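You operate a simulated robot arm through the tools that you are given. There is no shell and no other tool.

The job below is to be done with a simulated robot arm. You get a single attempt, and the scene is never put back.

TASK
Open up the paint-loaded stone till its display shows 90 m or more.
Fine: red plate from the nest to pad 1, then sweep the cast iron plate; stop at the first sweep that shows it; iron plate back on pad 3; hands out while the lever is down.
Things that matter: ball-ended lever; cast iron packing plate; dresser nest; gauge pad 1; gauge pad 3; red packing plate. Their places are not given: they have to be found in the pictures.

The check looks at the end state, three seconds after you hand in, the way a careful person would. Anything else that was tipped, shoved, dropped, spilled or broken makes it a failure.

THE ROBOT
A 7-joint arm with a two-finger parallel gripper, fixed in place. Base frame: the origin is at the foot of the arm, x ahead of it, y to its left, z up; the work surface is at about z = 850. Units: mm, rad, N and s.
With the tool pointing down near the work surface it reaches from about 420 to 900 mm from the base axis. Its first joint turns from -2.496 to 2.496 rad. Payload 3 kg.
The tool frame sits at the grasp point between the pads (the TCP): z along the fingers, y along the line on which they close. The tips reach 30 mm beyond it. Largest opening 94 mm; finger width 28, thickness 10; the body of the gripper, 50 by 96 mm, starts 55 mm behind the TCP.
Orientation is that of the tool frame in the base frame, as [roll, pitch, yaw] about the fixed x, y, z axes, in that order (R = Rz(yaw) Ry(pitch) Rx(roll)). With the fingers straight down and closing along the base's y, the tool's x points along the base's -x, its y along +y and its z along -z.

THE INTERFACE
- The arm moves only by the tool servo_tool. Its argument "commands" is a list of rows, each an object of numbers (a shift or turn left out is 0, a gripper value left out holds the last): "dx", "dy", "dz": the shift along the base's x, y, z in mm; "wx", "wy", "wz": the turn, a rotation vector about the base's x, y, z in rad; "grip": the finger opening in mm, from 0 to 94. In form: [{"dx": .., "dy": .., "dz": .., "wx": .., "wy": .., "wz": .., "grip": ..}, ...]. A call has 1 to 20 rows; each row shifts and turns the commanded pose from where the row before left it. Each row takes 0.2 s and may step no farther than 50 mm and 0.15 rad from the row before; otherwise, or with a gripper value out of range, the whole call is refused. A pose out of reach is approached as far as the arm can. The call stops where the force on the tool passes 40 N (or 10 N more than at its start, if that is more) or the arm is blocked; 0.2 s more then pass. Each finger travels about 72 mm/s and halts on what it meets, pressing with about 28 N; the grip force reading is that of the motor and also rises with nothing between the fingers. The clock runs only during rows and for 0.2 s after the last one: add rows that do not move to give the fingers time. It gives the time, the measured TCP pose, the force on the tool (base axes), the opening and the grip force at its end, in the units of the frame above (readings bear some noise), with the torque about the TCP (base axes, N m) and any sound that the robot's microphone picked up.
- Cameras (640 x 400 px; columns grow to the right, rows downward): "scene" is fixed at [217.9, -642.4, 1617.1]; the picture's right is [1.00, -0.09, 0.00], its down [-0.04, -0.48, -0.88] and it looks along [0.08, 0.87, -0.48] (base axes); focal length 363 px, centre (320, 200). "wrist" rides on the gripper at [76, 14, -102] in the tool frame; the picture's right is [-0.18, 0.98, 0.00], its down [-0.75, -0.14, -0.64] and it looks along [-0.63, -0.12, 0.77] (tool axes); focal length 243 px, centre (320, 200).
- grab_frame(camera): a new picture of that camera. No time passes.
- measure_at(camera, pixels): for up to 12 pixels [column, row] of the newest picture of that camera ("zoom" is the newest enlarged one), the place [x, y, z] in the base frame of the surface seen there, good to about 3 mm, but the place of the scene camera against the robot may be out by one fixed shift of up to 18 mm in any direction. No time passes.
- enlarge(camera, box): a new picture of the part [left, top, right, bottom] of that camera's present view, enlarged. No time passes.
- job_done(): hands the job in; it is judged then, once.

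Open the gripper and draw the arm clear of the work before you hand the job in, unless the task says otherwise.

The tools are called after "Call:" as a command line: name --argument value ..., lists and objects as JSON in quotes. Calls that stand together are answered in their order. servo_tool: Moves the arm, as the interface text tells. Its arguments: {"type":"object","properties":{"commands":{"type":"array"}},"required":["commands"]} The other tools are called the same way: grab_frame (camera) takes a picture; measure_at (camera, pixels) gives the place of the surface under pixels of a picture; enlarge (camera, box) takes an enlarged picture of a part of a camera's view; job_done () hands the job in.

At the start:

```text
time_s: 0.0
ee_pos: [107.8, 572.0, 1228.2]
orientation: [3.141, 0.001, -3.141]
contact_force: [-0.3, 0.7, 0.9]
moment: [-0.02, 0.0, 0.03]
finger_gap: 93.7
grasp_force: 0.1
```

scene: 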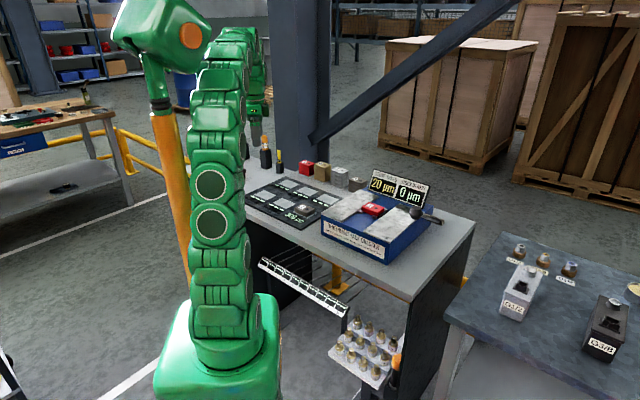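
wrist: 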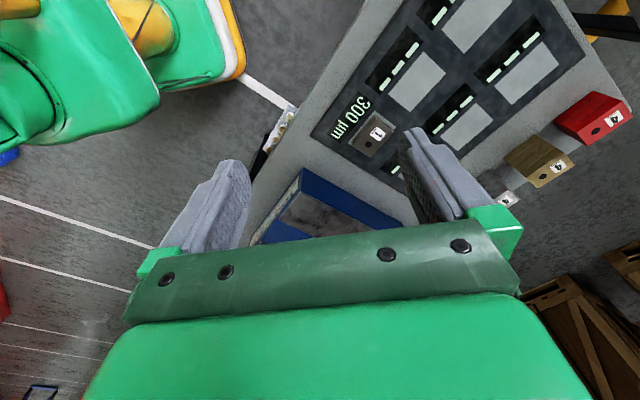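

The scene picture shows a bench with a dark gauge board around (295,205) and a blue device with displays near (395,190). I enlarge both parts to read them.

Call:
enlarge --camera "scene" --box '[230, 120, 480, 276]'

Call:
enlarge --camera "scene" --box '[310, 160, 450, 250]'

Call:
enlarge --camera "wrist" --box '[240, 0, 640, 250]'

```text
2.56 times, centred on (355, 198) of scene
```

zoom: 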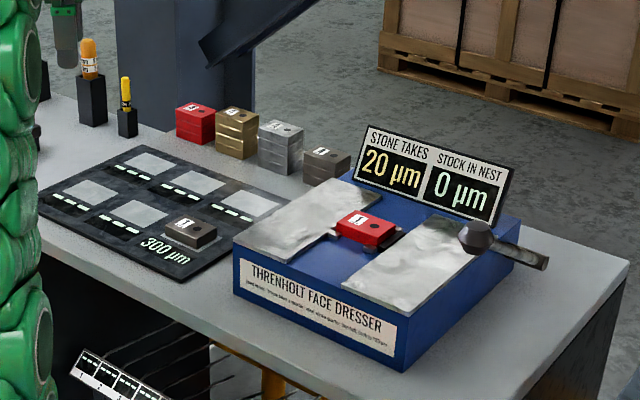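

```text
4.44 times, centred on (380, 205) of scene
```

zoom: 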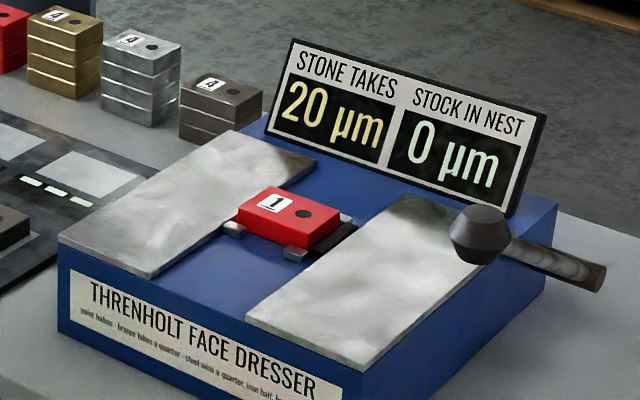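

```text
1.60 times, centred on (440, 125) of wrist
```

zoom: 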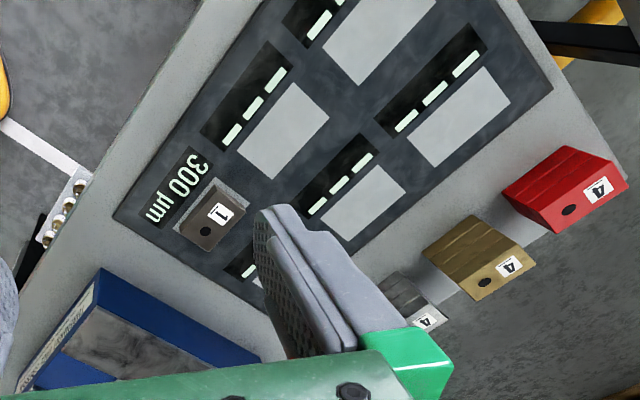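

The dresser label carries rules text near (355,232) of the scene. I enlarge it tightly, and the pads, to read the numbers.

Call:
enlarge --camera "scene" --box '[318, 212, 398, 262]'

Call:
enlarge --camera "scene" --box '[240, 170, 340, 232]'

Call:
enlarge --camera "scene" --box '[290, 155, 380, 211]'

Call:
enlarge --camera "scene" --box '[370, 170, 450, 220]'

Call:
enlarge --camera "scene" --box '[250, 250, 410, 390]'

Call:
enlarge --camera "scene" --box '[480, 230, 640, 370]'

```text
8.00 times, centred on (358, 237) of scene
```

zoom: 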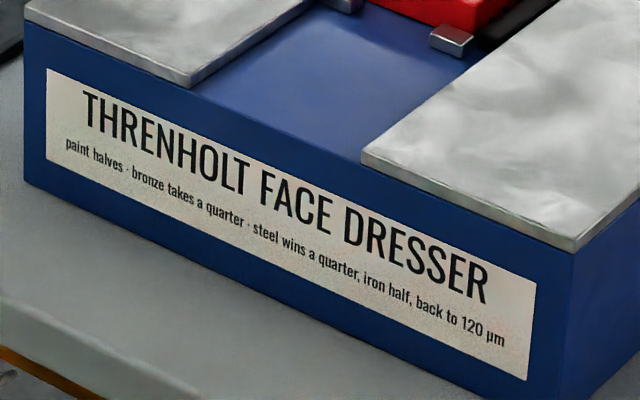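

```text
6.40 times, centred on (290, 201) of scene
```

zoom: 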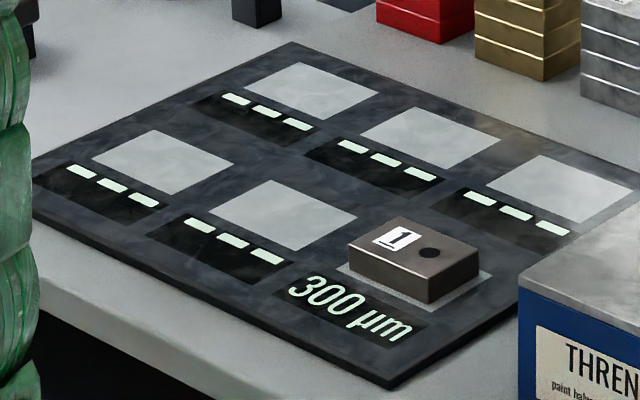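

```text
7.11 times, centred on (335, 183) of scene
```

zoom: 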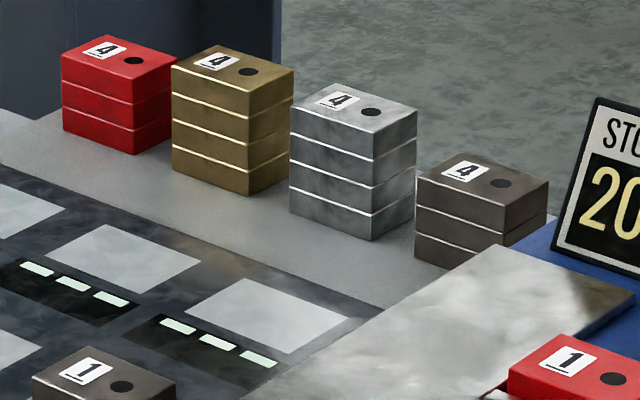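

```text
8.00 times, centred on (410, 195) of scene
```

zoom: 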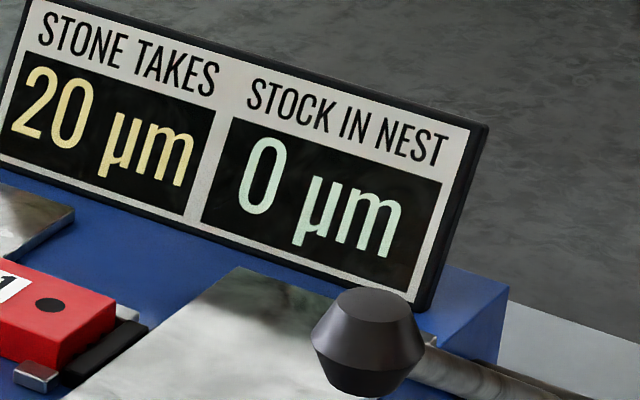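

```text
2.86 times, centred on (330, 320) of scene
```

zoom: 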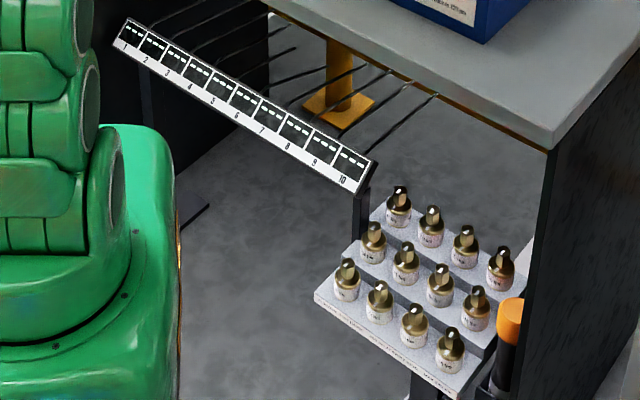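

```text
2.86 times, centred on (560, 300) of scene
```

zoom: 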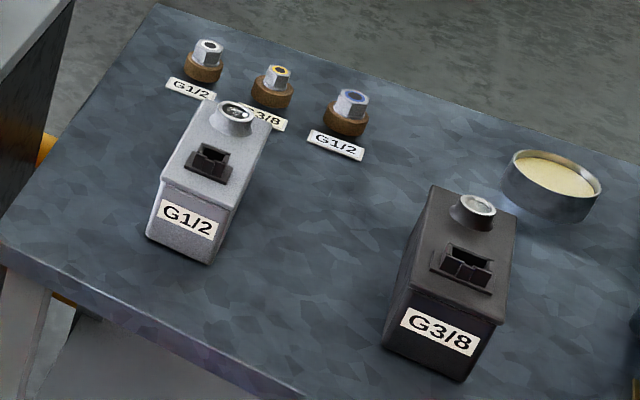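

The label reads "paint halves · bronze takes a quarter · steel wins a quarter, iron half, back to 120 µm", the stone shows 20 µm, and the single iron plate shows 300 µm at (305,207). I measure the main places with the scene camera.

Call:
measure_at --camera "scene" --pixels '[[304, 206], [374, 208], [412, 214], [440, 219], [265, 195], [285, 203], [292, 183], [310, 190], [330, 198], [352, 205], [400, 225], [342, 200]]'

Call:
measure_at --camera "wrist" --pixels '[[372, 135], [418, 82], [355, 115], [320, 215], [466, 125], [540, 75], [475, 25], [538, 160], [590, 118], [510, 198]]'

```text
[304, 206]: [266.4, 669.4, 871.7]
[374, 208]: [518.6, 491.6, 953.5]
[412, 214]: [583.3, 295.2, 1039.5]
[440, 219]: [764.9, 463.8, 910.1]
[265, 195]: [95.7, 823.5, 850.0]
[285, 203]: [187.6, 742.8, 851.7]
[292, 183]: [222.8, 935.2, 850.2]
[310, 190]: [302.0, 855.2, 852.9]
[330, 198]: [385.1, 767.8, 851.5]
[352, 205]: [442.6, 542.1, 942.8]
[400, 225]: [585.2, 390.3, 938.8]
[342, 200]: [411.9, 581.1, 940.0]
```

```text
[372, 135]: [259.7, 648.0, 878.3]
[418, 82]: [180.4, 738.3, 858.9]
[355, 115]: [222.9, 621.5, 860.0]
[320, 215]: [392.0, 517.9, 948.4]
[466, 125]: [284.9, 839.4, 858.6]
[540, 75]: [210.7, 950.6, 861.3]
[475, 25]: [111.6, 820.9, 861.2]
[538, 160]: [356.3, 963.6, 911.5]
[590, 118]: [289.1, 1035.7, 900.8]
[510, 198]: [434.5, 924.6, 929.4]
```

Board pads measured: front row roughly (96,823), (188,743), (266,669); the nest with red plate is near (518,492). I move the hand along +x at the same height to view the dresser with the wrist camera.

Call:
servo_tool --commands '[{"dx": 35, "dy": -5, "dz": 10}, {"dx": 35, "dy": -5, "dz": 10}, {"dx": 35, "dy": -5, "dz": 10}, {"dx": 35, "dy": -5, "dz": 10}, {"dx": 20, "dy": -5}, {}]'

Call:
grab_frame --camera "wrist"

Call:
grab_frame --camera "scene"

```text
time_s: 1.4
ee_pos: [269.0, 545.1, 1271.0]
orientation: [-3.141, 0.0, 3.141]
contact_force: [-0.2, 0.3, -0.1]
moment: [-0.05, 0.0, -0.04]
finger_gap: 94.0
grasp_force: 0.0
```

```text
taken
```

wrist: 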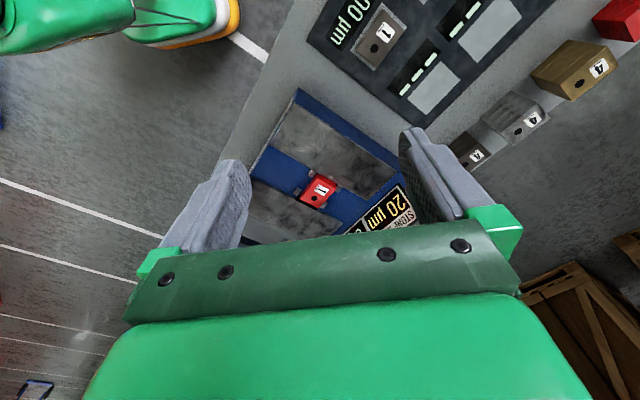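

```text
taken
```

scene: 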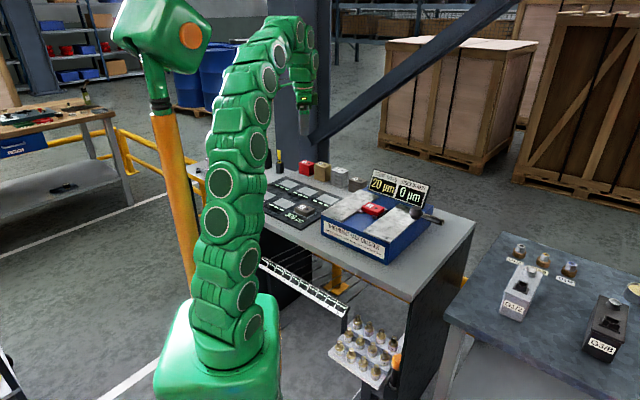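

The wrist view shows the nest with red plate at (318,190) but the lever is hidden behind the finger. I move farther along +x and toward -y to bring the dresser to the upper half of the picture.

Call:
servo_tool --commands '[{"dx": 35, "dy": -15}, {"dx": 35, "dy": -15}, {"dx": 35, "dy": -15}, {"dx": 35, "dy": -15}, {}]'

Call:
grab_frame --camera "wrist"

Call:
enlarge --camera "wrist" --box '[200, 0, 500, 190]'

```text
time_s: 2.6
ee_pos: [408.9, 486.8, 1269.6]
orientation: [3.14, 0.001, -3.141]
contact_force: [-0.8, -0.4, -0.2]
moment: [-0.02, 0.01, 0.0]
finger_gap: 94.2
grasp_force: 0.2
```

```text
taken
```

wrist: 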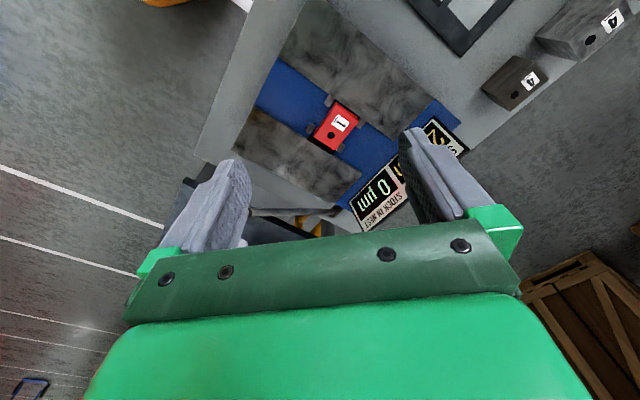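

```text
2.11 times, centred on (350, 95) of wrist
```

zoom: 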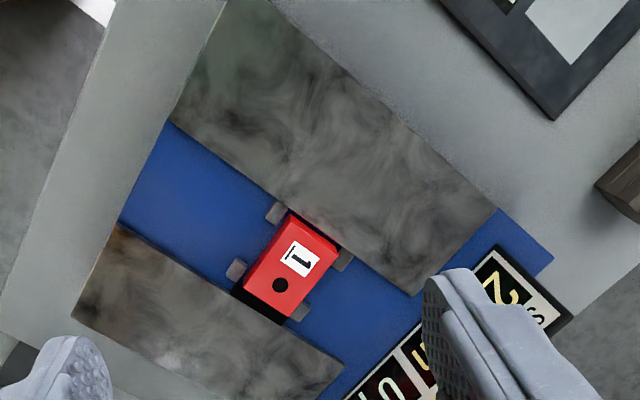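

The red plate shows clearly at (335,127) with four nest studs. I measure its corners and surroundings.

Call:
measure_at --camera "zoom" --pixels '[[291, 212], [335, 254], [245, 285], [292, 318], [290, 262], [276, 213], [236, 270], [342, 260], [300, 312], [200, 200], [330, 130], [210, 320]]'

Call:
servo_tool --commands '[{"dx": 35, "dy": -20}, {"dx": 35, "dy": -20}, {"dx": 35, "dy": -20}, {"dx": 25, "dy": -20}, {}]'

Call:
grab_frame --camera "wrist"

Call:
enlarge --camera "wrist" --box '[200, 0, 500, 190]'

```text
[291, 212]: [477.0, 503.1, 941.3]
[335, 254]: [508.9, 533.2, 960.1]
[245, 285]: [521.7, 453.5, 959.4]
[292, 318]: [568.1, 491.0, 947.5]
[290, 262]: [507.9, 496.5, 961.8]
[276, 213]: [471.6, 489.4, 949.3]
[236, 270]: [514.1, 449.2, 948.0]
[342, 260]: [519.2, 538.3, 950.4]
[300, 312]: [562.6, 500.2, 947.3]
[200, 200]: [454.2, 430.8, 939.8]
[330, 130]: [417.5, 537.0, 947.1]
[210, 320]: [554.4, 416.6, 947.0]
```

```text
time_s: 3.8
ee_pos: [538.4, 406.6, 1269.5]
orientation: [-3.141, 0.0, 3.141]
contact_force: [0.0, -0.2, 0.3]
moment: [0.0, 0.02, 0.0]
finger_gap: 93.8
grasp_force: 0.1
```

```text
taken
```

wrist: 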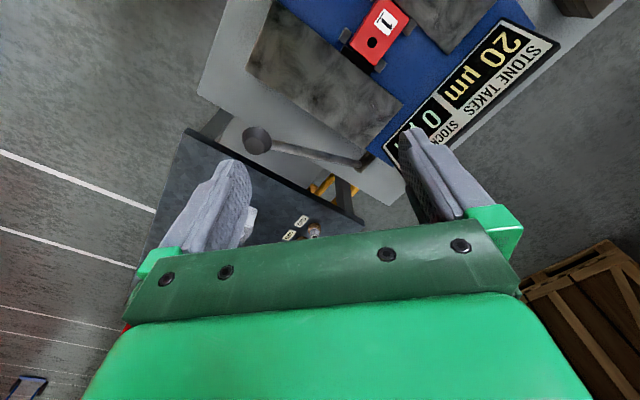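

```text
2.11 times, centred on (350, 95) of wrist
```

zoom: 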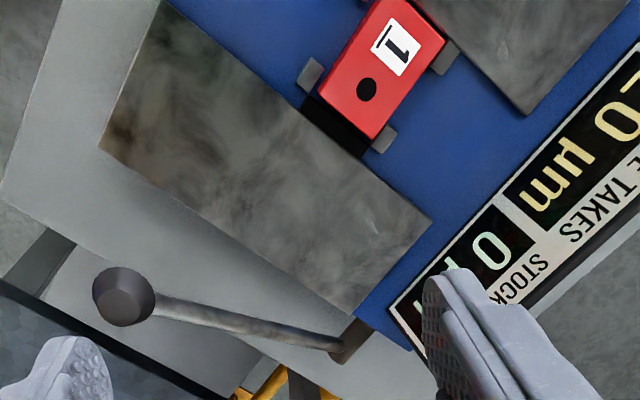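

The lever's ball is at zoom (123,296) with the rod running to a pivot at (345,345). I measure these and the red plate again.

Call:
measure_at --camera "zoom" --pixels '[[118, 285], [140, 310], [115, 310], [180, 307], [240, 322], [300, 337], [335, 345], [355, 335], [200, 250], [40, 150], [345, 110], [100, 145]]'

Call:
measure_at --camera "wrist" --pixels '[[377, 2], [412, 18], [350, 45], [380, 63], [372, 43], [343, 35], [365, 62], [379, 66], [409, 27], [403, 100], [455, 50], [250, 70]]'

Call:
enlarge --camera "scene" --box '[370, 190, 460, 250]'

```text
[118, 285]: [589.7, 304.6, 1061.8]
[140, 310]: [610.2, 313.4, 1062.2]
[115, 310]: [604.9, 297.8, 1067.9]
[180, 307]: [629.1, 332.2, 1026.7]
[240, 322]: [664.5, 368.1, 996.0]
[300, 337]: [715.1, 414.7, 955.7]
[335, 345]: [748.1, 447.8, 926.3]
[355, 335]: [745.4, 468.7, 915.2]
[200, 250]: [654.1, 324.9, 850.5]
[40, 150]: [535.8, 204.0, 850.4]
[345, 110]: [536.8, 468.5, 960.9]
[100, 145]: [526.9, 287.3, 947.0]
```

```text
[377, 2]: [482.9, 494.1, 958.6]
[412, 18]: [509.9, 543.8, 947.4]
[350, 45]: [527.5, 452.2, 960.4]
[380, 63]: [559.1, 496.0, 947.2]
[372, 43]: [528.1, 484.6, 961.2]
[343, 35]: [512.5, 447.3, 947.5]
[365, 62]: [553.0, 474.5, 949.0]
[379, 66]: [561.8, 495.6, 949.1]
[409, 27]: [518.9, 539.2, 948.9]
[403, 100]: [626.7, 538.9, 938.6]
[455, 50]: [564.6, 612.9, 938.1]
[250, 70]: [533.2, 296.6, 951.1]
```

```text
6.67 times, centred on (415, 220) of scene
```

zoom: 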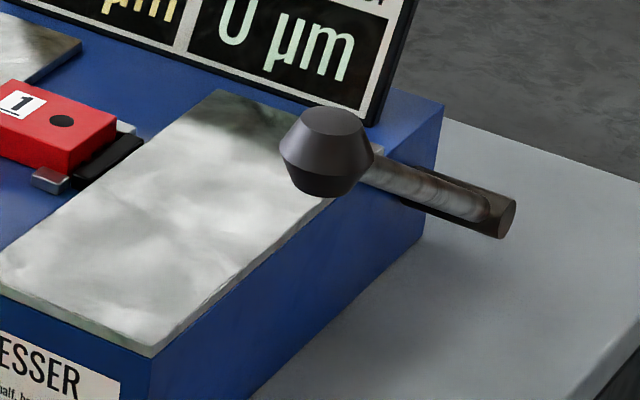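

The nest studs give a dresser yaw of about -44° (right direction u≈(0.72,-0.69), back direction v≈(0.69,0.72)) and nest centre ≈(517,493); the lever ball is at ≈(605,308,1045) with its pivot near (750,455,915). I turn the hand by -0.777 rad so that the fingers close along the plate's short side and hover over the nest.

Call:
servo_tool --commands '[{"dx": -3.5, "dy": 14, "dz": -10, "wz": -0.1295}, {"dx": -3.5, "dy": 14, "dz": -10, "wz": -0.1295}, {"dx": -3.5, "dy": 14, "dz": -10, "wz": -0.1295}, {"dx": -3.5, "dy": 14, "dz": -10, "wz": -0.1295}, {"dx": -3.5, "dy": 14, "dz": -10, "wz": -0.1295}, {"dx": -3.5, "dy": 16, "dz": -10, "wz": -0.1295}, {}]'

Call:
grab_frame --camera "wrist"

Call:
grab_frame --camera "scene"

```text
time_s: 5.4
ee_pos: [517.0, 493.1, 1208.8]
orientation: [-3.14, 0.0, 2.364]
contact_force: [-0.7, 0.2, 0.2]
moment: [-0.01, -0.02, -0.02]
finger_gap: 93.9
grasp_force: 0.1
```

```text
taken
```

wrist: 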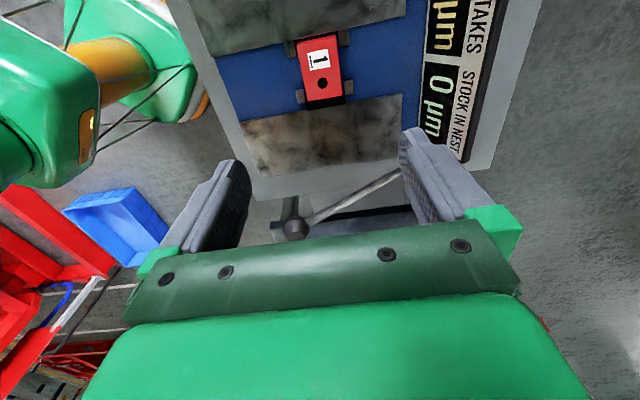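

```text
taken
```

scene: 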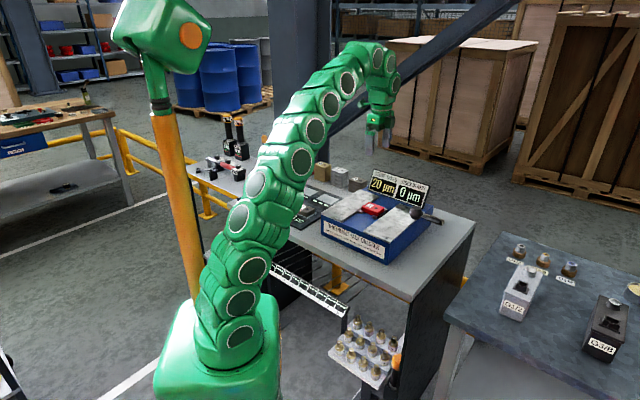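

The hand is now above the nest and the red plate shows at (320,68). I enlarge and measure its corners exactly.

Call:
enlarge --camera "wrist" --box '[250, 10, 410, 110]'

Call:
measure_at --camera "wrist" --pixels '[[300, 38], [336, 34], [308, 100], [342, 95], [320, 68], [303, 70], [338, 65], [290, 47], [300, 95], [344, 38], [350, 85], [270, 75]]'

```text
4.00 times, centred on (330, 60) of wrist
```

zoom: 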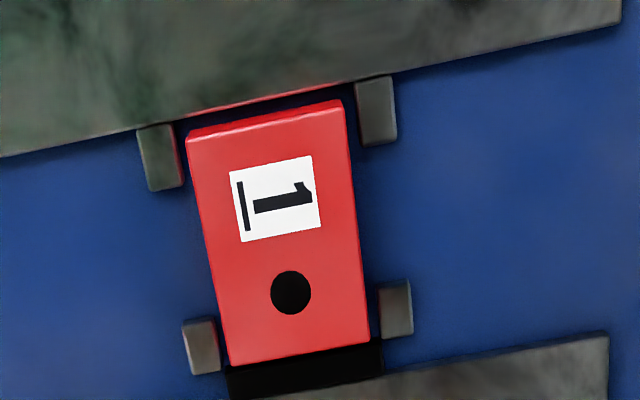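

```text
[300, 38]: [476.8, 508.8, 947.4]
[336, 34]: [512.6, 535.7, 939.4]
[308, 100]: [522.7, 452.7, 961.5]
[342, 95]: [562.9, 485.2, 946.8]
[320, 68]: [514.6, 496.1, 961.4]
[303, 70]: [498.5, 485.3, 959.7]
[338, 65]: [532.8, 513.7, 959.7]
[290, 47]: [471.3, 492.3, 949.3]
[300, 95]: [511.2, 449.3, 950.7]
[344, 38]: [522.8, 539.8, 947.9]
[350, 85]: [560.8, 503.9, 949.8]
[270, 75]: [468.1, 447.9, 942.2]
```

The enlarged view gives the top face corners at (187,140), (343,101), (230,366), (370,341). I measure just inside them.

Call:
measure_at --camera "zoom" --pixels '[[193, 147], [338, 108], [235, 360], [364, 335], [208, 250], [354, 220], [268, 125], [298, 350], [280, 240], [130, 280], [480, 220], [300, 375]]'

```text
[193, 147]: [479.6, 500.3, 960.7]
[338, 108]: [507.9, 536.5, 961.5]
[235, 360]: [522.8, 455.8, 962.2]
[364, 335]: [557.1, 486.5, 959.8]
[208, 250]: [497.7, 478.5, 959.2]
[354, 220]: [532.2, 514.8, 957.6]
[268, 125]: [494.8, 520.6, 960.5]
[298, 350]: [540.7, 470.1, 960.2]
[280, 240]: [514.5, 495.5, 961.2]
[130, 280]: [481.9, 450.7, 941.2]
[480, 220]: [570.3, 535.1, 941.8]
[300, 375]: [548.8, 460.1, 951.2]
```

The plate's top face centres on (516.9, 494.8), z 961, about 68×48 mm, 20 mm thick, aligned with the present hand yaw. I narrow the fingers to 76 mm and go down to TCP z ≈ 976.

Call:
servo_tool --commands '[{"dy": 1.7, "dz": -40, "grip": 76}, {"dz": -40}, {"dz": -40}, {"dz": -40}, {"dz": -30}, {"dz": -20}, {"dz": -13}, {"dz": -10}, {}]'

Call:
grab_frame --camera "wrist"

Call:
enlarge --camera "scene" --box '[310, 160, 450, 250]'

```text
time_s: 7.4
ee_pos: [518.2, 493.6, 976.5]
orientation: [3.141, 0.0, 2.365]
contact_force: [0.0, -1.0, 0.0]
moment: [0.02, 0.02, 0.02]
finger_gap: 75.8
grasp_force: 0.1
```

```text
taken
```

wrist: 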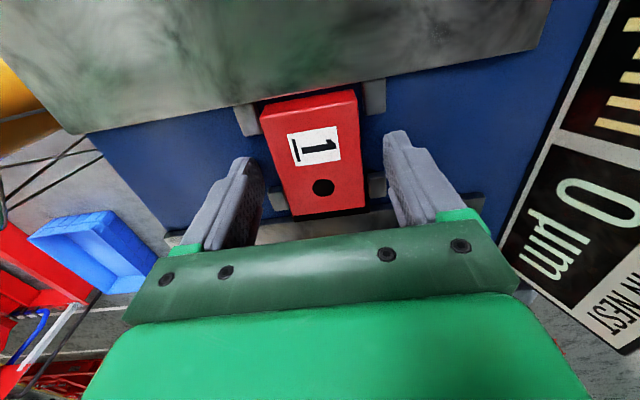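

```text
4.44 times, centred on (380, 205) of scene
```

zoom: 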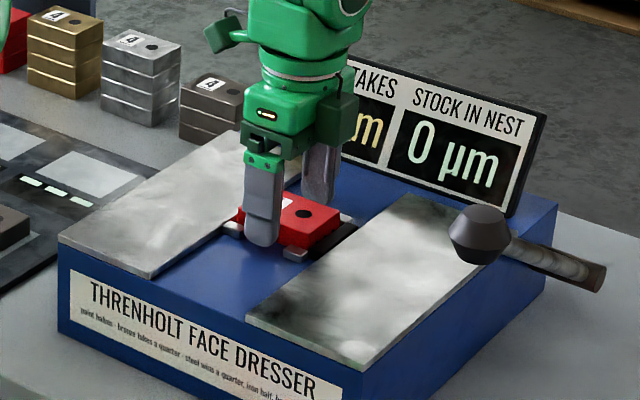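

The fingers straddle the plate between the studs (scene zoom (262,200) and (318,175)). I close on it and wait.

Call:
servo_tool --commands '[{"grip": 36}, {}, {}, {}]'

Call:
grab_frame --camera "wrist"

```text
time_s: 8.4
ee_pos: [517.5, 495.8, 976.7]
orientation: [3.141, 0.0, 2.364]
contact_force: [-0.2, -0.3, 2.1]
moment: [0.0, 0.07, -0.07]
finger_gap: 49.8
grasp_force: 28.0
```

```text
taken
```

wrist: 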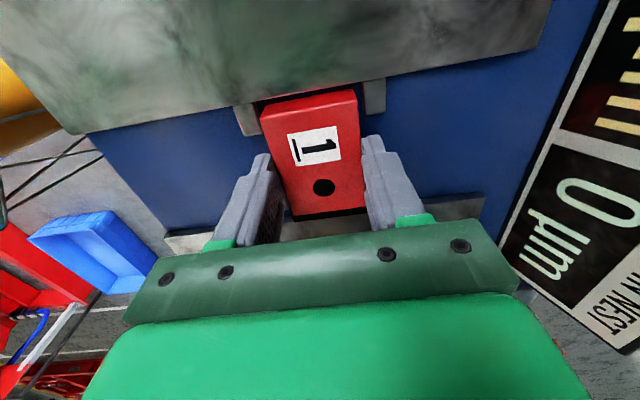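

The gap stopped at 49.8 mm with 28 N, so the plate is held. I lift it slowly at first, then to z ≈ 1130.

Call:
servo_tool --commands '[{"dz": 4}, {"dz": 8}, {"dz": 12}, {"dz": 20}, {"dz": 30}, {"dz": 40}, {"dz": 40}, {}]'

Call:
grab_frame --camera "wrist"

Call:
enlarge --camera "scene" --box '[310, 130, 470, 230]'

```text
time_s: 10.2
ee_pos: [516.7, 494.8, 1129.9]
orientation: [3.141, 0.0, 2.363]
contact_force: [-0.1, -0.5, -4.9]
moment: [0.02, 0.0, 0.01]
finger_gap: 49.5
grasp_force: 27.9
```

```text
taken
```

wrist: 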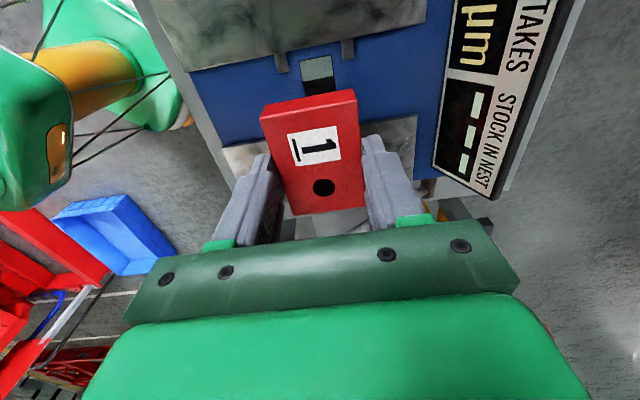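

```text
4.00 times, centred on (390, 180) of scene
```

zoom: 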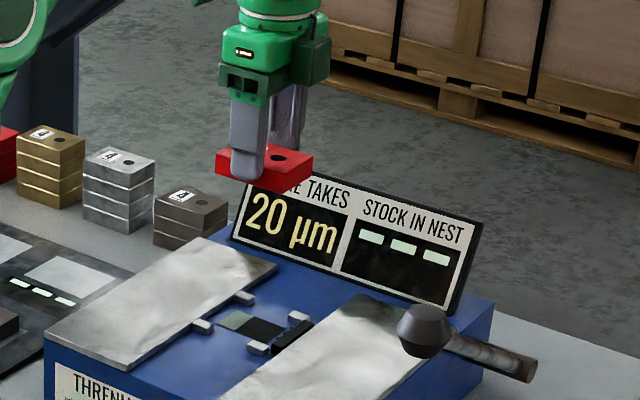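

The plate is lifted and the stock display shows dashes; the nest is visible at (315,70). I enlarge the nest for later placement.

Call:
enlarge --camera "wrist" --box '[180, 20, 460, 180]'

Call:
enlarge --camera "scene" --box '[345, 190, 405, 230]'

Call:
measure_at --camera "wrist" --pixels '[[317, 68], [317, 86], [281, 62], [347, 48], [290, 90], [360, 80], [250, 90], [400, 60], [250, 30], [400, 140]]'

```text
2.29 times, centred on (320, 100) of wrist
```

zoom: 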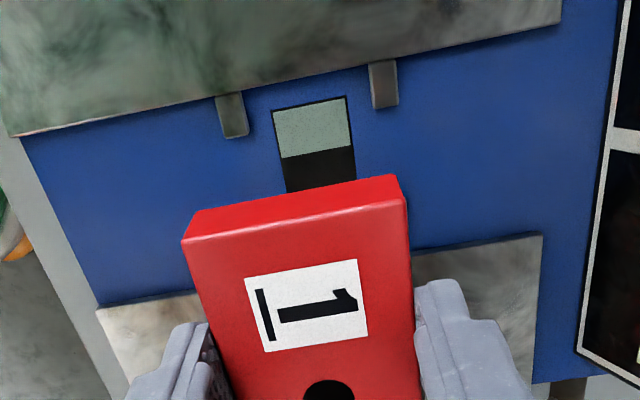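

```text
10.00 times, centred on (375, 210) of scene
```

zoom: 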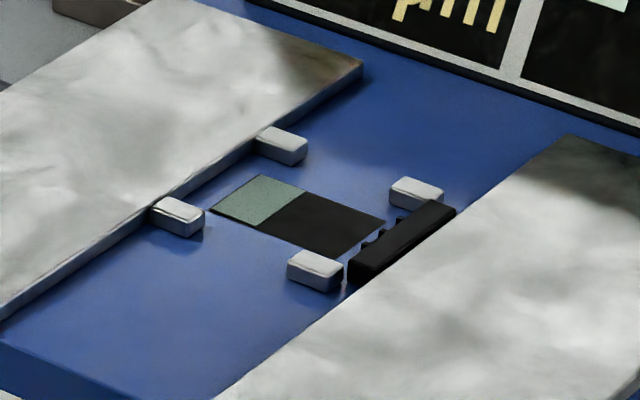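

```text
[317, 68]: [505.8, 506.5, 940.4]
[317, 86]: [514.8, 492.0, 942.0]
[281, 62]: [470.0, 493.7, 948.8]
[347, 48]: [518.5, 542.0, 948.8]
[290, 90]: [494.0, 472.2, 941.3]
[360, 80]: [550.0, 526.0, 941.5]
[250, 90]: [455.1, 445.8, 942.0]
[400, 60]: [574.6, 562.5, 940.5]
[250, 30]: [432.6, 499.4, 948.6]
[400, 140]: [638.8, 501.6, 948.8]
```

The red plate is well held at (320,150) and the nest floor is at z ≈ 941. I carry the plate at height along the board's row direction to hover over where pad 1 should be.

Call:
servo_tool --commands '[{"dx": -20, "dy": 15, "dz": 10}, {"dx": -30, "dy": 23}, {"dx": -30, "dy": 23}, {"dx": -30, "dy": 23}, {"dx": -30, "dy": 23}, {"dx": -30, "dy": 23}, {"dx": -30, "dy": 23}, {"dx": -30, "dy": 23}, {"dx": -30, "dy": 23}, {"dx": -30, "dy": 23}, {"dx": -30, "dy": 23}, {"dx": -30, "dy": 23}, {"dx": -30, "dy": 23}, {"dx": -30, "dy": 23}, {"dx": -20, "dy": 15}, {}]'

Call:
grab_frame --camera "wrist"

Call:
grab_frame --camera "scene"

```text
time_s: 13.6
ee_pos: [120.1, 782.3, 1118.6]
orientation: [3.141, 0.0, 2.366]
contact_force: [-0.2, 0.2, -5.3]
moment: [-0.01, -0.01, 0.02]
finger_gap: 49.8
grasp_force: 28.3
out of reach, approached as far as the arm can: row 13, 14, 15
```

```text
taken
```

wrist: 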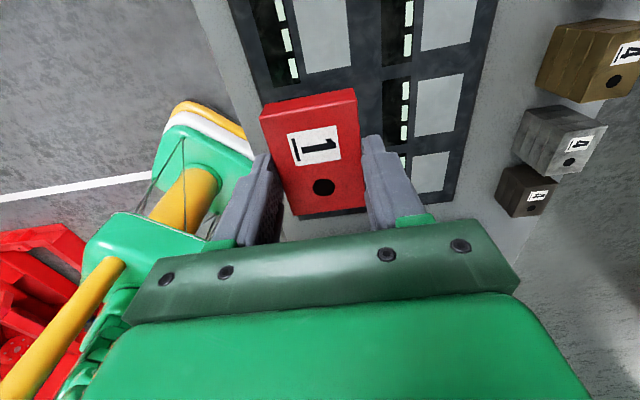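

```text
taken
```

scene: 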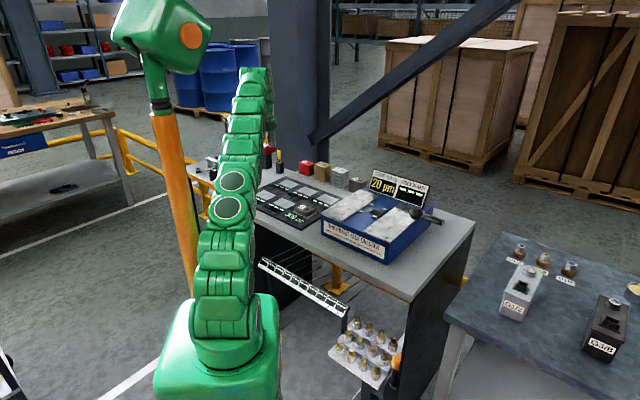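

The arm reports being near its reach at this height; a pad shows at (320,35) and back-row pads at (445,20), (437,105), (430,180). I measure them to identify pad 1.

Call:
measure_at --camera "wrist" --pixels '[[320, 35], [298, 12], [305, 70], [350, 62], [343, 5], [445, 20], [437, 105], [430, 170], [275, 40], [240, 60], [255, 90], [390, 40]]'

Call:
enlarge --camera "wrist" --box '[180, 0, 500, 200]'

Call:
enlarge --camera "scene" --box '[240, 170, 340, 232]'

```text
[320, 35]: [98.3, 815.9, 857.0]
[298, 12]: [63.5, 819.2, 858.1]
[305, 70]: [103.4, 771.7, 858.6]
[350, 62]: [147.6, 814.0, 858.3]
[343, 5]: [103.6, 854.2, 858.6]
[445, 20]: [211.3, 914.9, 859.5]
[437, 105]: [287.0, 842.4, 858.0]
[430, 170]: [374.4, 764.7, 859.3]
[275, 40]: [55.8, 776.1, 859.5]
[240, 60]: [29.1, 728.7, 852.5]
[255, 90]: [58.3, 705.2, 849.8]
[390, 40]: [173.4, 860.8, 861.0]
```

```text
2.00 times, centred on (340, 100) of wrist
```

zoom: 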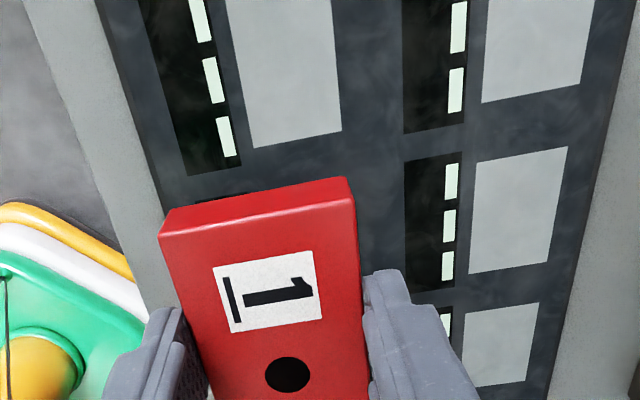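

```text
6.40 times, centred on (290, 201) of scene
```

zoom: 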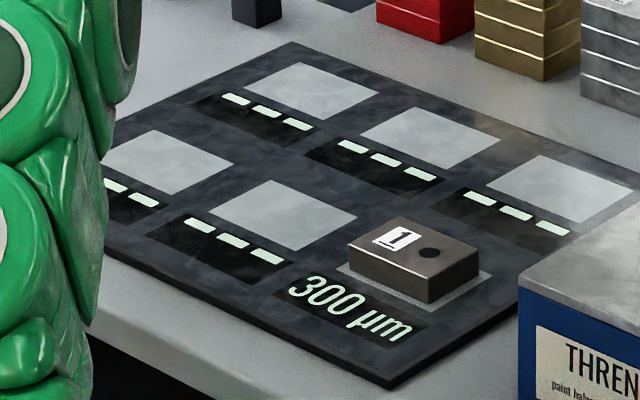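

No numerals are visible on the pads so far. I enlarge each part of the board strongly to look for any small markings.

Call:
enlarge --camera "wrist" --box '[220, 0, 370, 94]'

Call:
enlarge --camera "wrist" --box '[370, 0, 500, 110]'

Call:
enlarge --camera "wrist" --box '[380, 100, 500, 200]'

Call:
enlarge --camera "scene" --box '[255, 188, 305, 220]'

Call:
enlarge --camera "scene" --box '[280, 200, 330, 232]'

Call:
enlarge --camera "scene" --box '[265, 172, 315, 204]'

Call:
enlarge --camera "scene" --box '[300, 180, 350, 212]'

```text
4.26 times, centred on (295, 47) of wrist
```

zoom: 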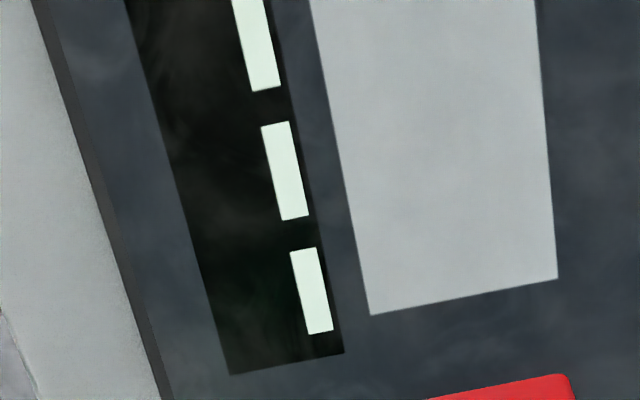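

```text
3.64 times, centred on (435, 55) of wrist
```

zoom: 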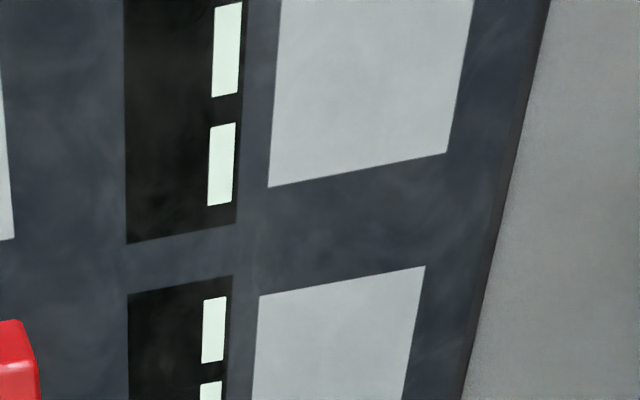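

```text
4.00 times, centred on (440, 150) of wrist
```

zoom: 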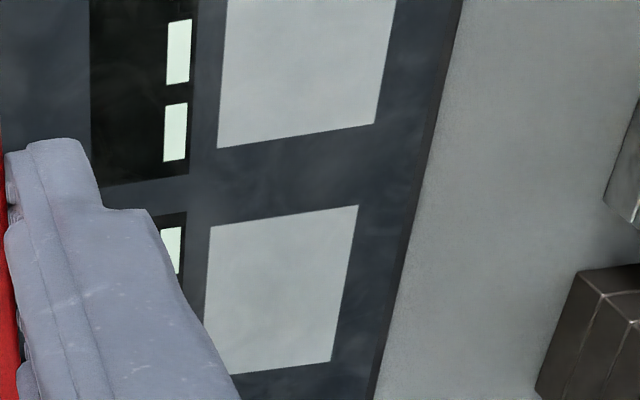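

```text
12.50 times, centred on (280, 204) of scene
```

zoom: 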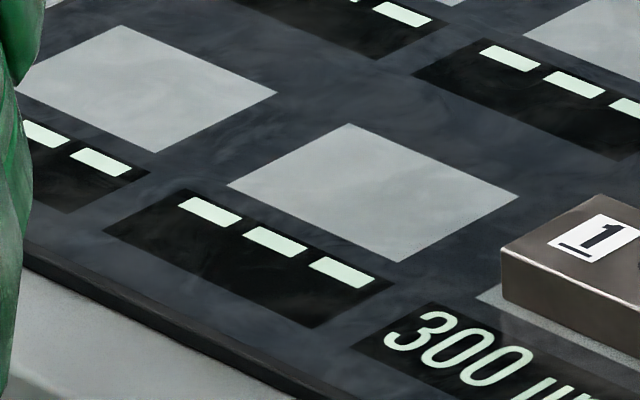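

```text
12.50 times, centred on (305, 216) of scene
```

zoom: 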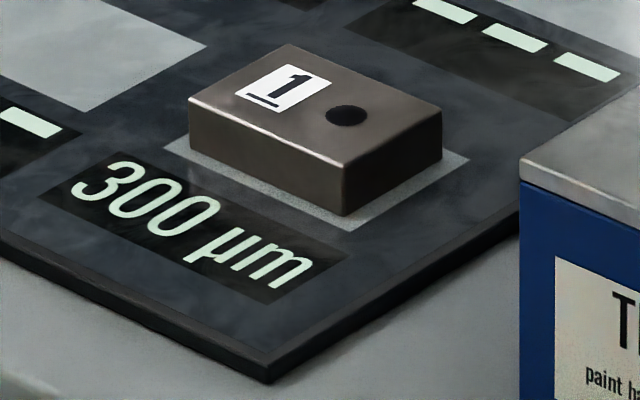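

```text
12.50 times, centred on (290, 188) of scene
```

zoom: 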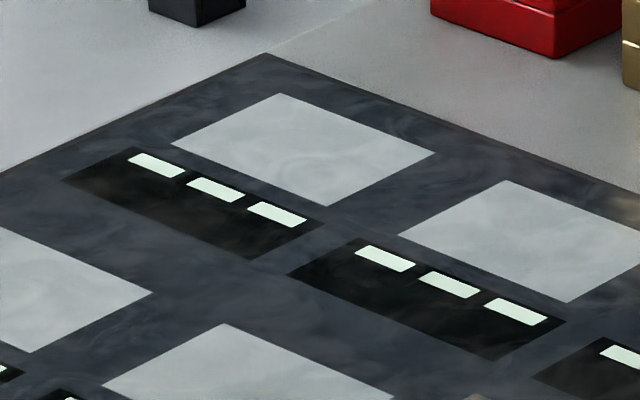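

```text
12.50 times, centred on (325, 196) of scene
```

zoom: 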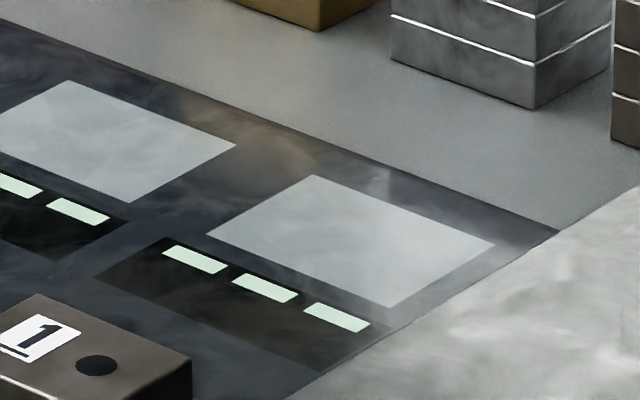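

No numerals appear anywhere, so the pads are taken in the reading order of the upright displays: front row left to right 1, 2, 3, which fits the iron plate sitting on pad 3 (front right). I measure pad corners to get pad 1's centre and the pitch.

Call:
measure_at --camera "wrist" --pixels '[[307, 73], [350, 65], [418, 82], [463, 74], [454, 128], [415, 136], [421, 51], [469, 42], [413, 157], [450, 152], [442, 188], [292, 2]]'

Call:
measure_at --camera "wrist" --pixels '[[345, 2], [300, 40], [349, 36], [328, 68], [320, 2], [274, 2], [291, 82], [220, 10], [253, 100], [310, 2], [335, 2], [340, 30]]'

Call:
measure_at --camera "scene" --pixels '[[264.5, 190], [276.5, 195.5], [267, 200], [282.5, 198], [295.5, 203.5], [286, 208.5], [273.5, 202.5], [302, 207], [310, 190], [287, 181], [299, 187], [271, 196]]'

```text
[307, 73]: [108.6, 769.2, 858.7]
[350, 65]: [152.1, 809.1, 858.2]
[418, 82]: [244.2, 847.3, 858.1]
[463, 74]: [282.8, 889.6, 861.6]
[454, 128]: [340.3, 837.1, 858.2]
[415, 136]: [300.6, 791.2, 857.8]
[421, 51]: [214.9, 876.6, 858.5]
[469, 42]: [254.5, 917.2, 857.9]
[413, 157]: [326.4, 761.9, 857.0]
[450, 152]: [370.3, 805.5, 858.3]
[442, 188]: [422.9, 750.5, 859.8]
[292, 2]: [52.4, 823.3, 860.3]
```

```text
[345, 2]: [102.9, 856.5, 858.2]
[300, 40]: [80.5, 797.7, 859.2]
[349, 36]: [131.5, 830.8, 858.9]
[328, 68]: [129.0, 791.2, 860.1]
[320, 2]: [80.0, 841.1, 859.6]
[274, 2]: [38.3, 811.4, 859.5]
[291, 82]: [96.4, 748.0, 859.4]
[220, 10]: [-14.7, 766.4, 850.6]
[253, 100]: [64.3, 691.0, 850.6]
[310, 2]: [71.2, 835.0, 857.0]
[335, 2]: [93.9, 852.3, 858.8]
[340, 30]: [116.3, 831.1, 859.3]
```

```text
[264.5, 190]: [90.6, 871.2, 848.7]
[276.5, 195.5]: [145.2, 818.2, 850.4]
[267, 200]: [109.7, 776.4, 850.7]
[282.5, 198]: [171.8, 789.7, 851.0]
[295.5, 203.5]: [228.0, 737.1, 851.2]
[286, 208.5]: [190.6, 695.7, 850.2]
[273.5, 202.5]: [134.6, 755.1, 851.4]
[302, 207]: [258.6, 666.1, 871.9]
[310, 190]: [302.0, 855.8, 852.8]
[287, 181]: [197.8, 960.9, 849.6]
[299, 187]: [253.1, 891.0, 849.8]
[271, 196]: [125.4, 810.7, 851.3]
```

Pad 1's centre works out to ≈(102, 816.5), z 858.5; pad size ≈80×60, pitch ≈120. I lower a bit without sideways moves, to see where the commanded pose stands after the reach limit.

Call:
servo_tool --commands '[{"dz": -30}, {"dz": -30}, {}]'

```text
time_s: 14.4
ee_pos: [120.2, 782.1, 1058.1]
orientation: [-3.14, -0.001, 2.365]
contact_force: [0.5, 0.3, -6.1]
moment: [-0.02, 0.01, -0.02]
finger_gap: 49.7
grasp_force: 28.1
```

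The commanded pose follows the measured one. I move to above pad 1 while lowering to z ≈ 960.

Call:
servo_tool --commands '[{"dz": -40}, {"dx": -9, "dy": 17, "dz": -30}, {"dx": -9.2, "dy": 17.4, "dz": -28}, {}]'

Call:
grab_frame --camera "wrist"

Call:
grab_frame --camera "scene"

```text
time_s: 15.4
ee_pos: [101.8, 817.3, 960.8]
orientation: [-3.139, -0.001, 2.366]
contact_force: [0.2, 0.4, -4.1]
moment: [0.02, 0.0, -0.06]
finger_gap: 49.6
grasp_force: 28.6
```

```text
taken
```

wrist: 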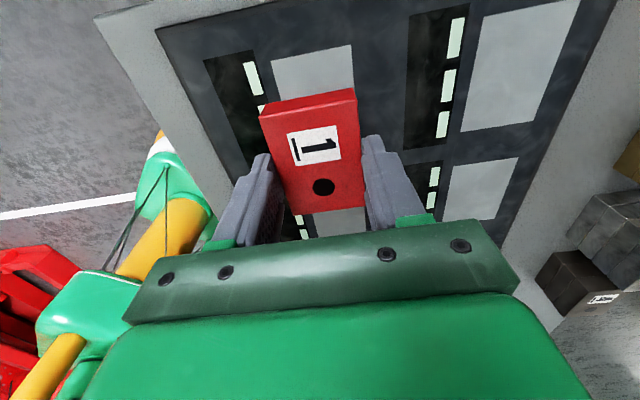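

```text
taken
```

scene: 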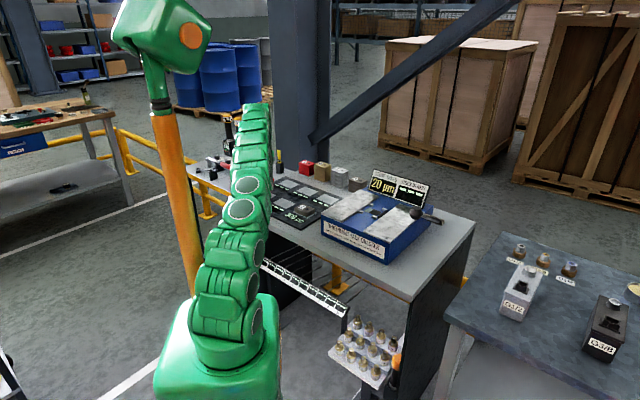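

Pad 1's far edge now shows from (272,62) to (352,45) behind the plate. I measure it to confirm its centre.

Call:
measure_at --camera "wrist" --pixels '[[274, 63], [350, 47], [312, 55], [320, 215], [345, 208], [474, 30], [570, 5], [525, 118], [465, 130], [265, 105], [358, 90], [312, 105]]'

```text
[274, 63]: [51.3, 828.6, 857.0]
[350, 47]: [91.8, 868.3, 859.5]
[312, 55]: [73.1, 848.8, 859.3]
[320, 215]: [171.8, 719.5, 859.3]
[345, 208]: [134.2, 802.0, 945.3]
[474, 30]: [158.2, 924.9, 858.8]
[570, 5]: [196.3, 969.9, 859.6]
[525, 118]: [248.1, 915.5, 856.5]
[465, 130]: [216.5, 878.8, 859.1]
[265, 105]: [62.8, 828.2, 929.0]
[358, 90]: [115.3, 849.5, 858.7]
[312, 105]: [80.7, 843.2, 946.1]
```

Pad 1's centre comes out at (101.2, 818), matching the hand. The held plate's top is 15.3 mm below the TCP, so contact is expected at TCP z ≈ 894; I lower to ≈ 898.

Call:
servo_tool --commands '[{"dz": -25}, {"dz": -20}, {"dz": -12}, {"dz": -6}, {}]'

```text
time_s: 16.6
ee_pos: [102.2, 816.5, 898.3]
orientation: [-3.14, 0.001, 2.364]
contact_force: [0.7, -0.9, -5.4]
moment: [-0.04, -0.01, -0.01]
finger_gap: 49.4
grasp_force: 28.4
```

Still carrying the full weight (about -5 N) at z 898.3, so no contact yet. I go down in 1 mm steps.

Call:
servo_tool --commands '[{"dz": -1.5}, {"dz": -1}, {"dz": -0.7}, {}]'

```text
time_s: 17.6
ee_pos: [103.4, 816.5, 894.1]
orientation: [-3.14, -0.001, 2.365]
contact_force: [0.4, 0.7, -4.5]
moment: [0.0, 0.0, -0.03]
finger_gap: 49.6
grasp_force: 27.4
```

At z ≈ 894.5 the weight is still on the fingers. I lower another millimetre at a time.

Call:
servo_tool --commands '[{"dz": -0.8}, {}]'

Call:
servo_tool --commands '[{"dz": -0.8}, {}]'

Call:
enlarge --camera "wrist" --box '[200, 20, 460, 220]'

```text
time_s: 18.2
ee_pos: [101.5, 815.9, 892.8]
orientation: [-3.141, -0.001, 2.365]
contact_force: [-0.1, -2.0, 5.9]
moment: [-0.55, -0.05, 0.02]
finger_gap: 49.8
grasp_force: 28.1
```

```text
time_s: 18.8
ee_pos: [102.5, 815.8, 894.2]
orientation: [-3.141, -0.003, 2.366]
contact_force: [1.4, -4.2, 20.3]
moment: [-0.47, -0.34, 0.04]
finger_gap: 49.8
grasp_force: 28.0
```

```text
2.00 times, centred on (330, 120) of wrist
```

zoom: 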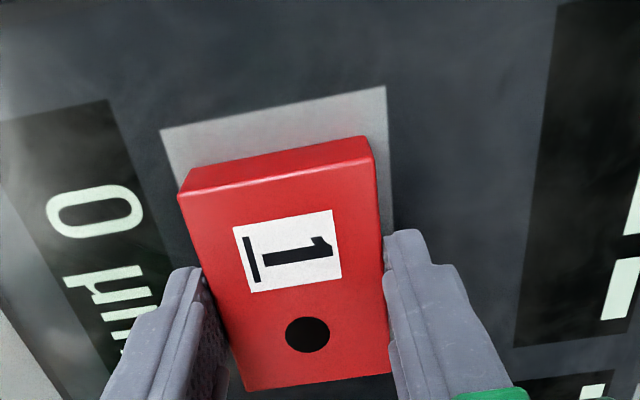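

The plate touches down (force +20 N now) and pad 1's display already reads 0 µm. I relax 0.8 mm and open the fingers.

Call:
servo_tool --commands '[{"dz": 0.8}, {}, {"grip": 54}, {"grip": 62}, {"grip": 72}, {}]'

Call:
servo_tool --commands '[{"dz": 5}, {"dz": 15}, {"dz": 30}, {"dz": 40}, {"dz": 40}, {}]'

Call:
grab_frame --camera "wrist"

Call:
enlarge --camera "wrist" --box '[200, 0, 500, 190]'

```text
time_s: 20.2
ee_pos: [102.1, 815.6, 893.2]
orientation: [-3.14, 0.002, 2.365]
contact_force: [-0.2, 0.2, 0.6]
moment: [-0.02, 0.0, 0.01]
finger_gap: 71.7
grasp_force: 0.2
```

```text
time_s: 21.6
ee_pos: [101.8, 816.6, 1024.9]
orientation: [-3.141, 0.002, 2.366]
contact_force: [-0.3, -0.4, -0.2]
moment: [0.0, 0.05, 0.03]
finger_gap: 71.9
grasp_force: 0.0
```

```text
taken
```

wrist: 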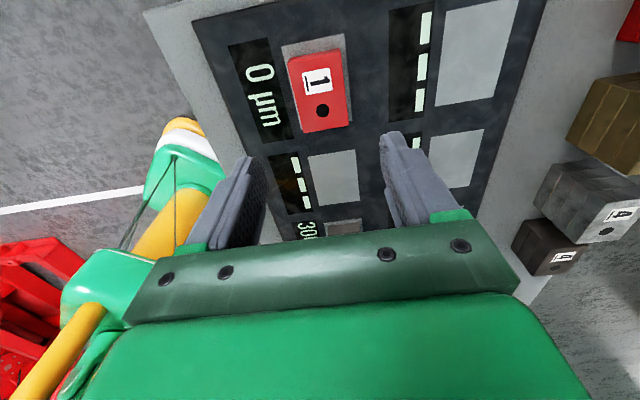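

```text
2.11 times, centred on (350, 95) of wrist
```

zoom: 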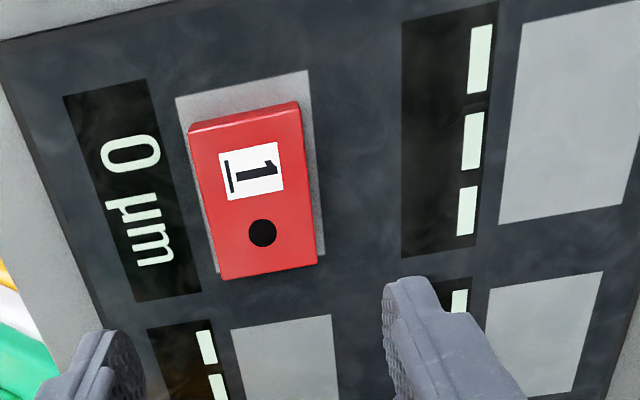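

The red plate sits on pad 1 with the display at 0 µm. I check its centring by measuring its top corners in the zoom.

Call:
measure_at --camera "zoom" --pixels '[[194, 136], [296, 110], [225, 274], [313, 258], [250, 200], [181, 102], [306, 75], [321, 253], [235, 330], [330, 318], [503, 220], [620, 200]]'

Call:
enlarge --camera "scene" --box '[240, 170, 340, 232]'

```text
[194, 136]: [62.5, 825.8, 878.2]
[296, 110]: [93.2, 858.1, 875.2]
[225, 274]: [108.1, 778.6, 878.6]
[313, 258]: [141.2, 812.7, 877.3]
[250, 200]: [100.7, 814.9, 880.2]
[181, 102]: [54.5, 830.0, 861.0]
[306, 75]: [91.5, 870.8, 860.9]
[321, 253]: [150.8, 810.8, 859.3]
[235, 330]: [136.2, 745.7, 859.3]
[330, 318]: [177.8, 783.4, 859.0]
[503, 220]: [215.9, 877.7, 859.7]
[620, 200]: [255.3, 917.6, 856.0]
```

```text
6.40 times, centred on (290, 201) of scene
```

zoom: 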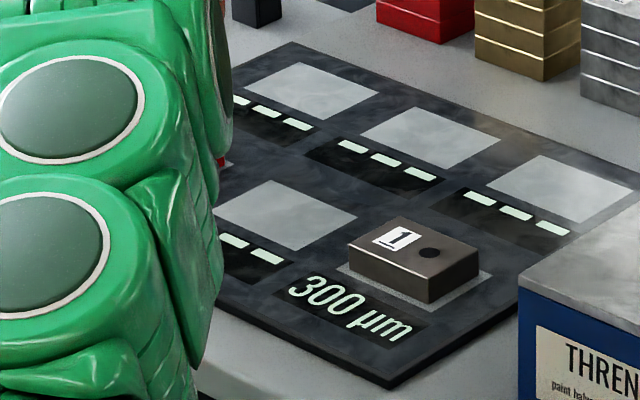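

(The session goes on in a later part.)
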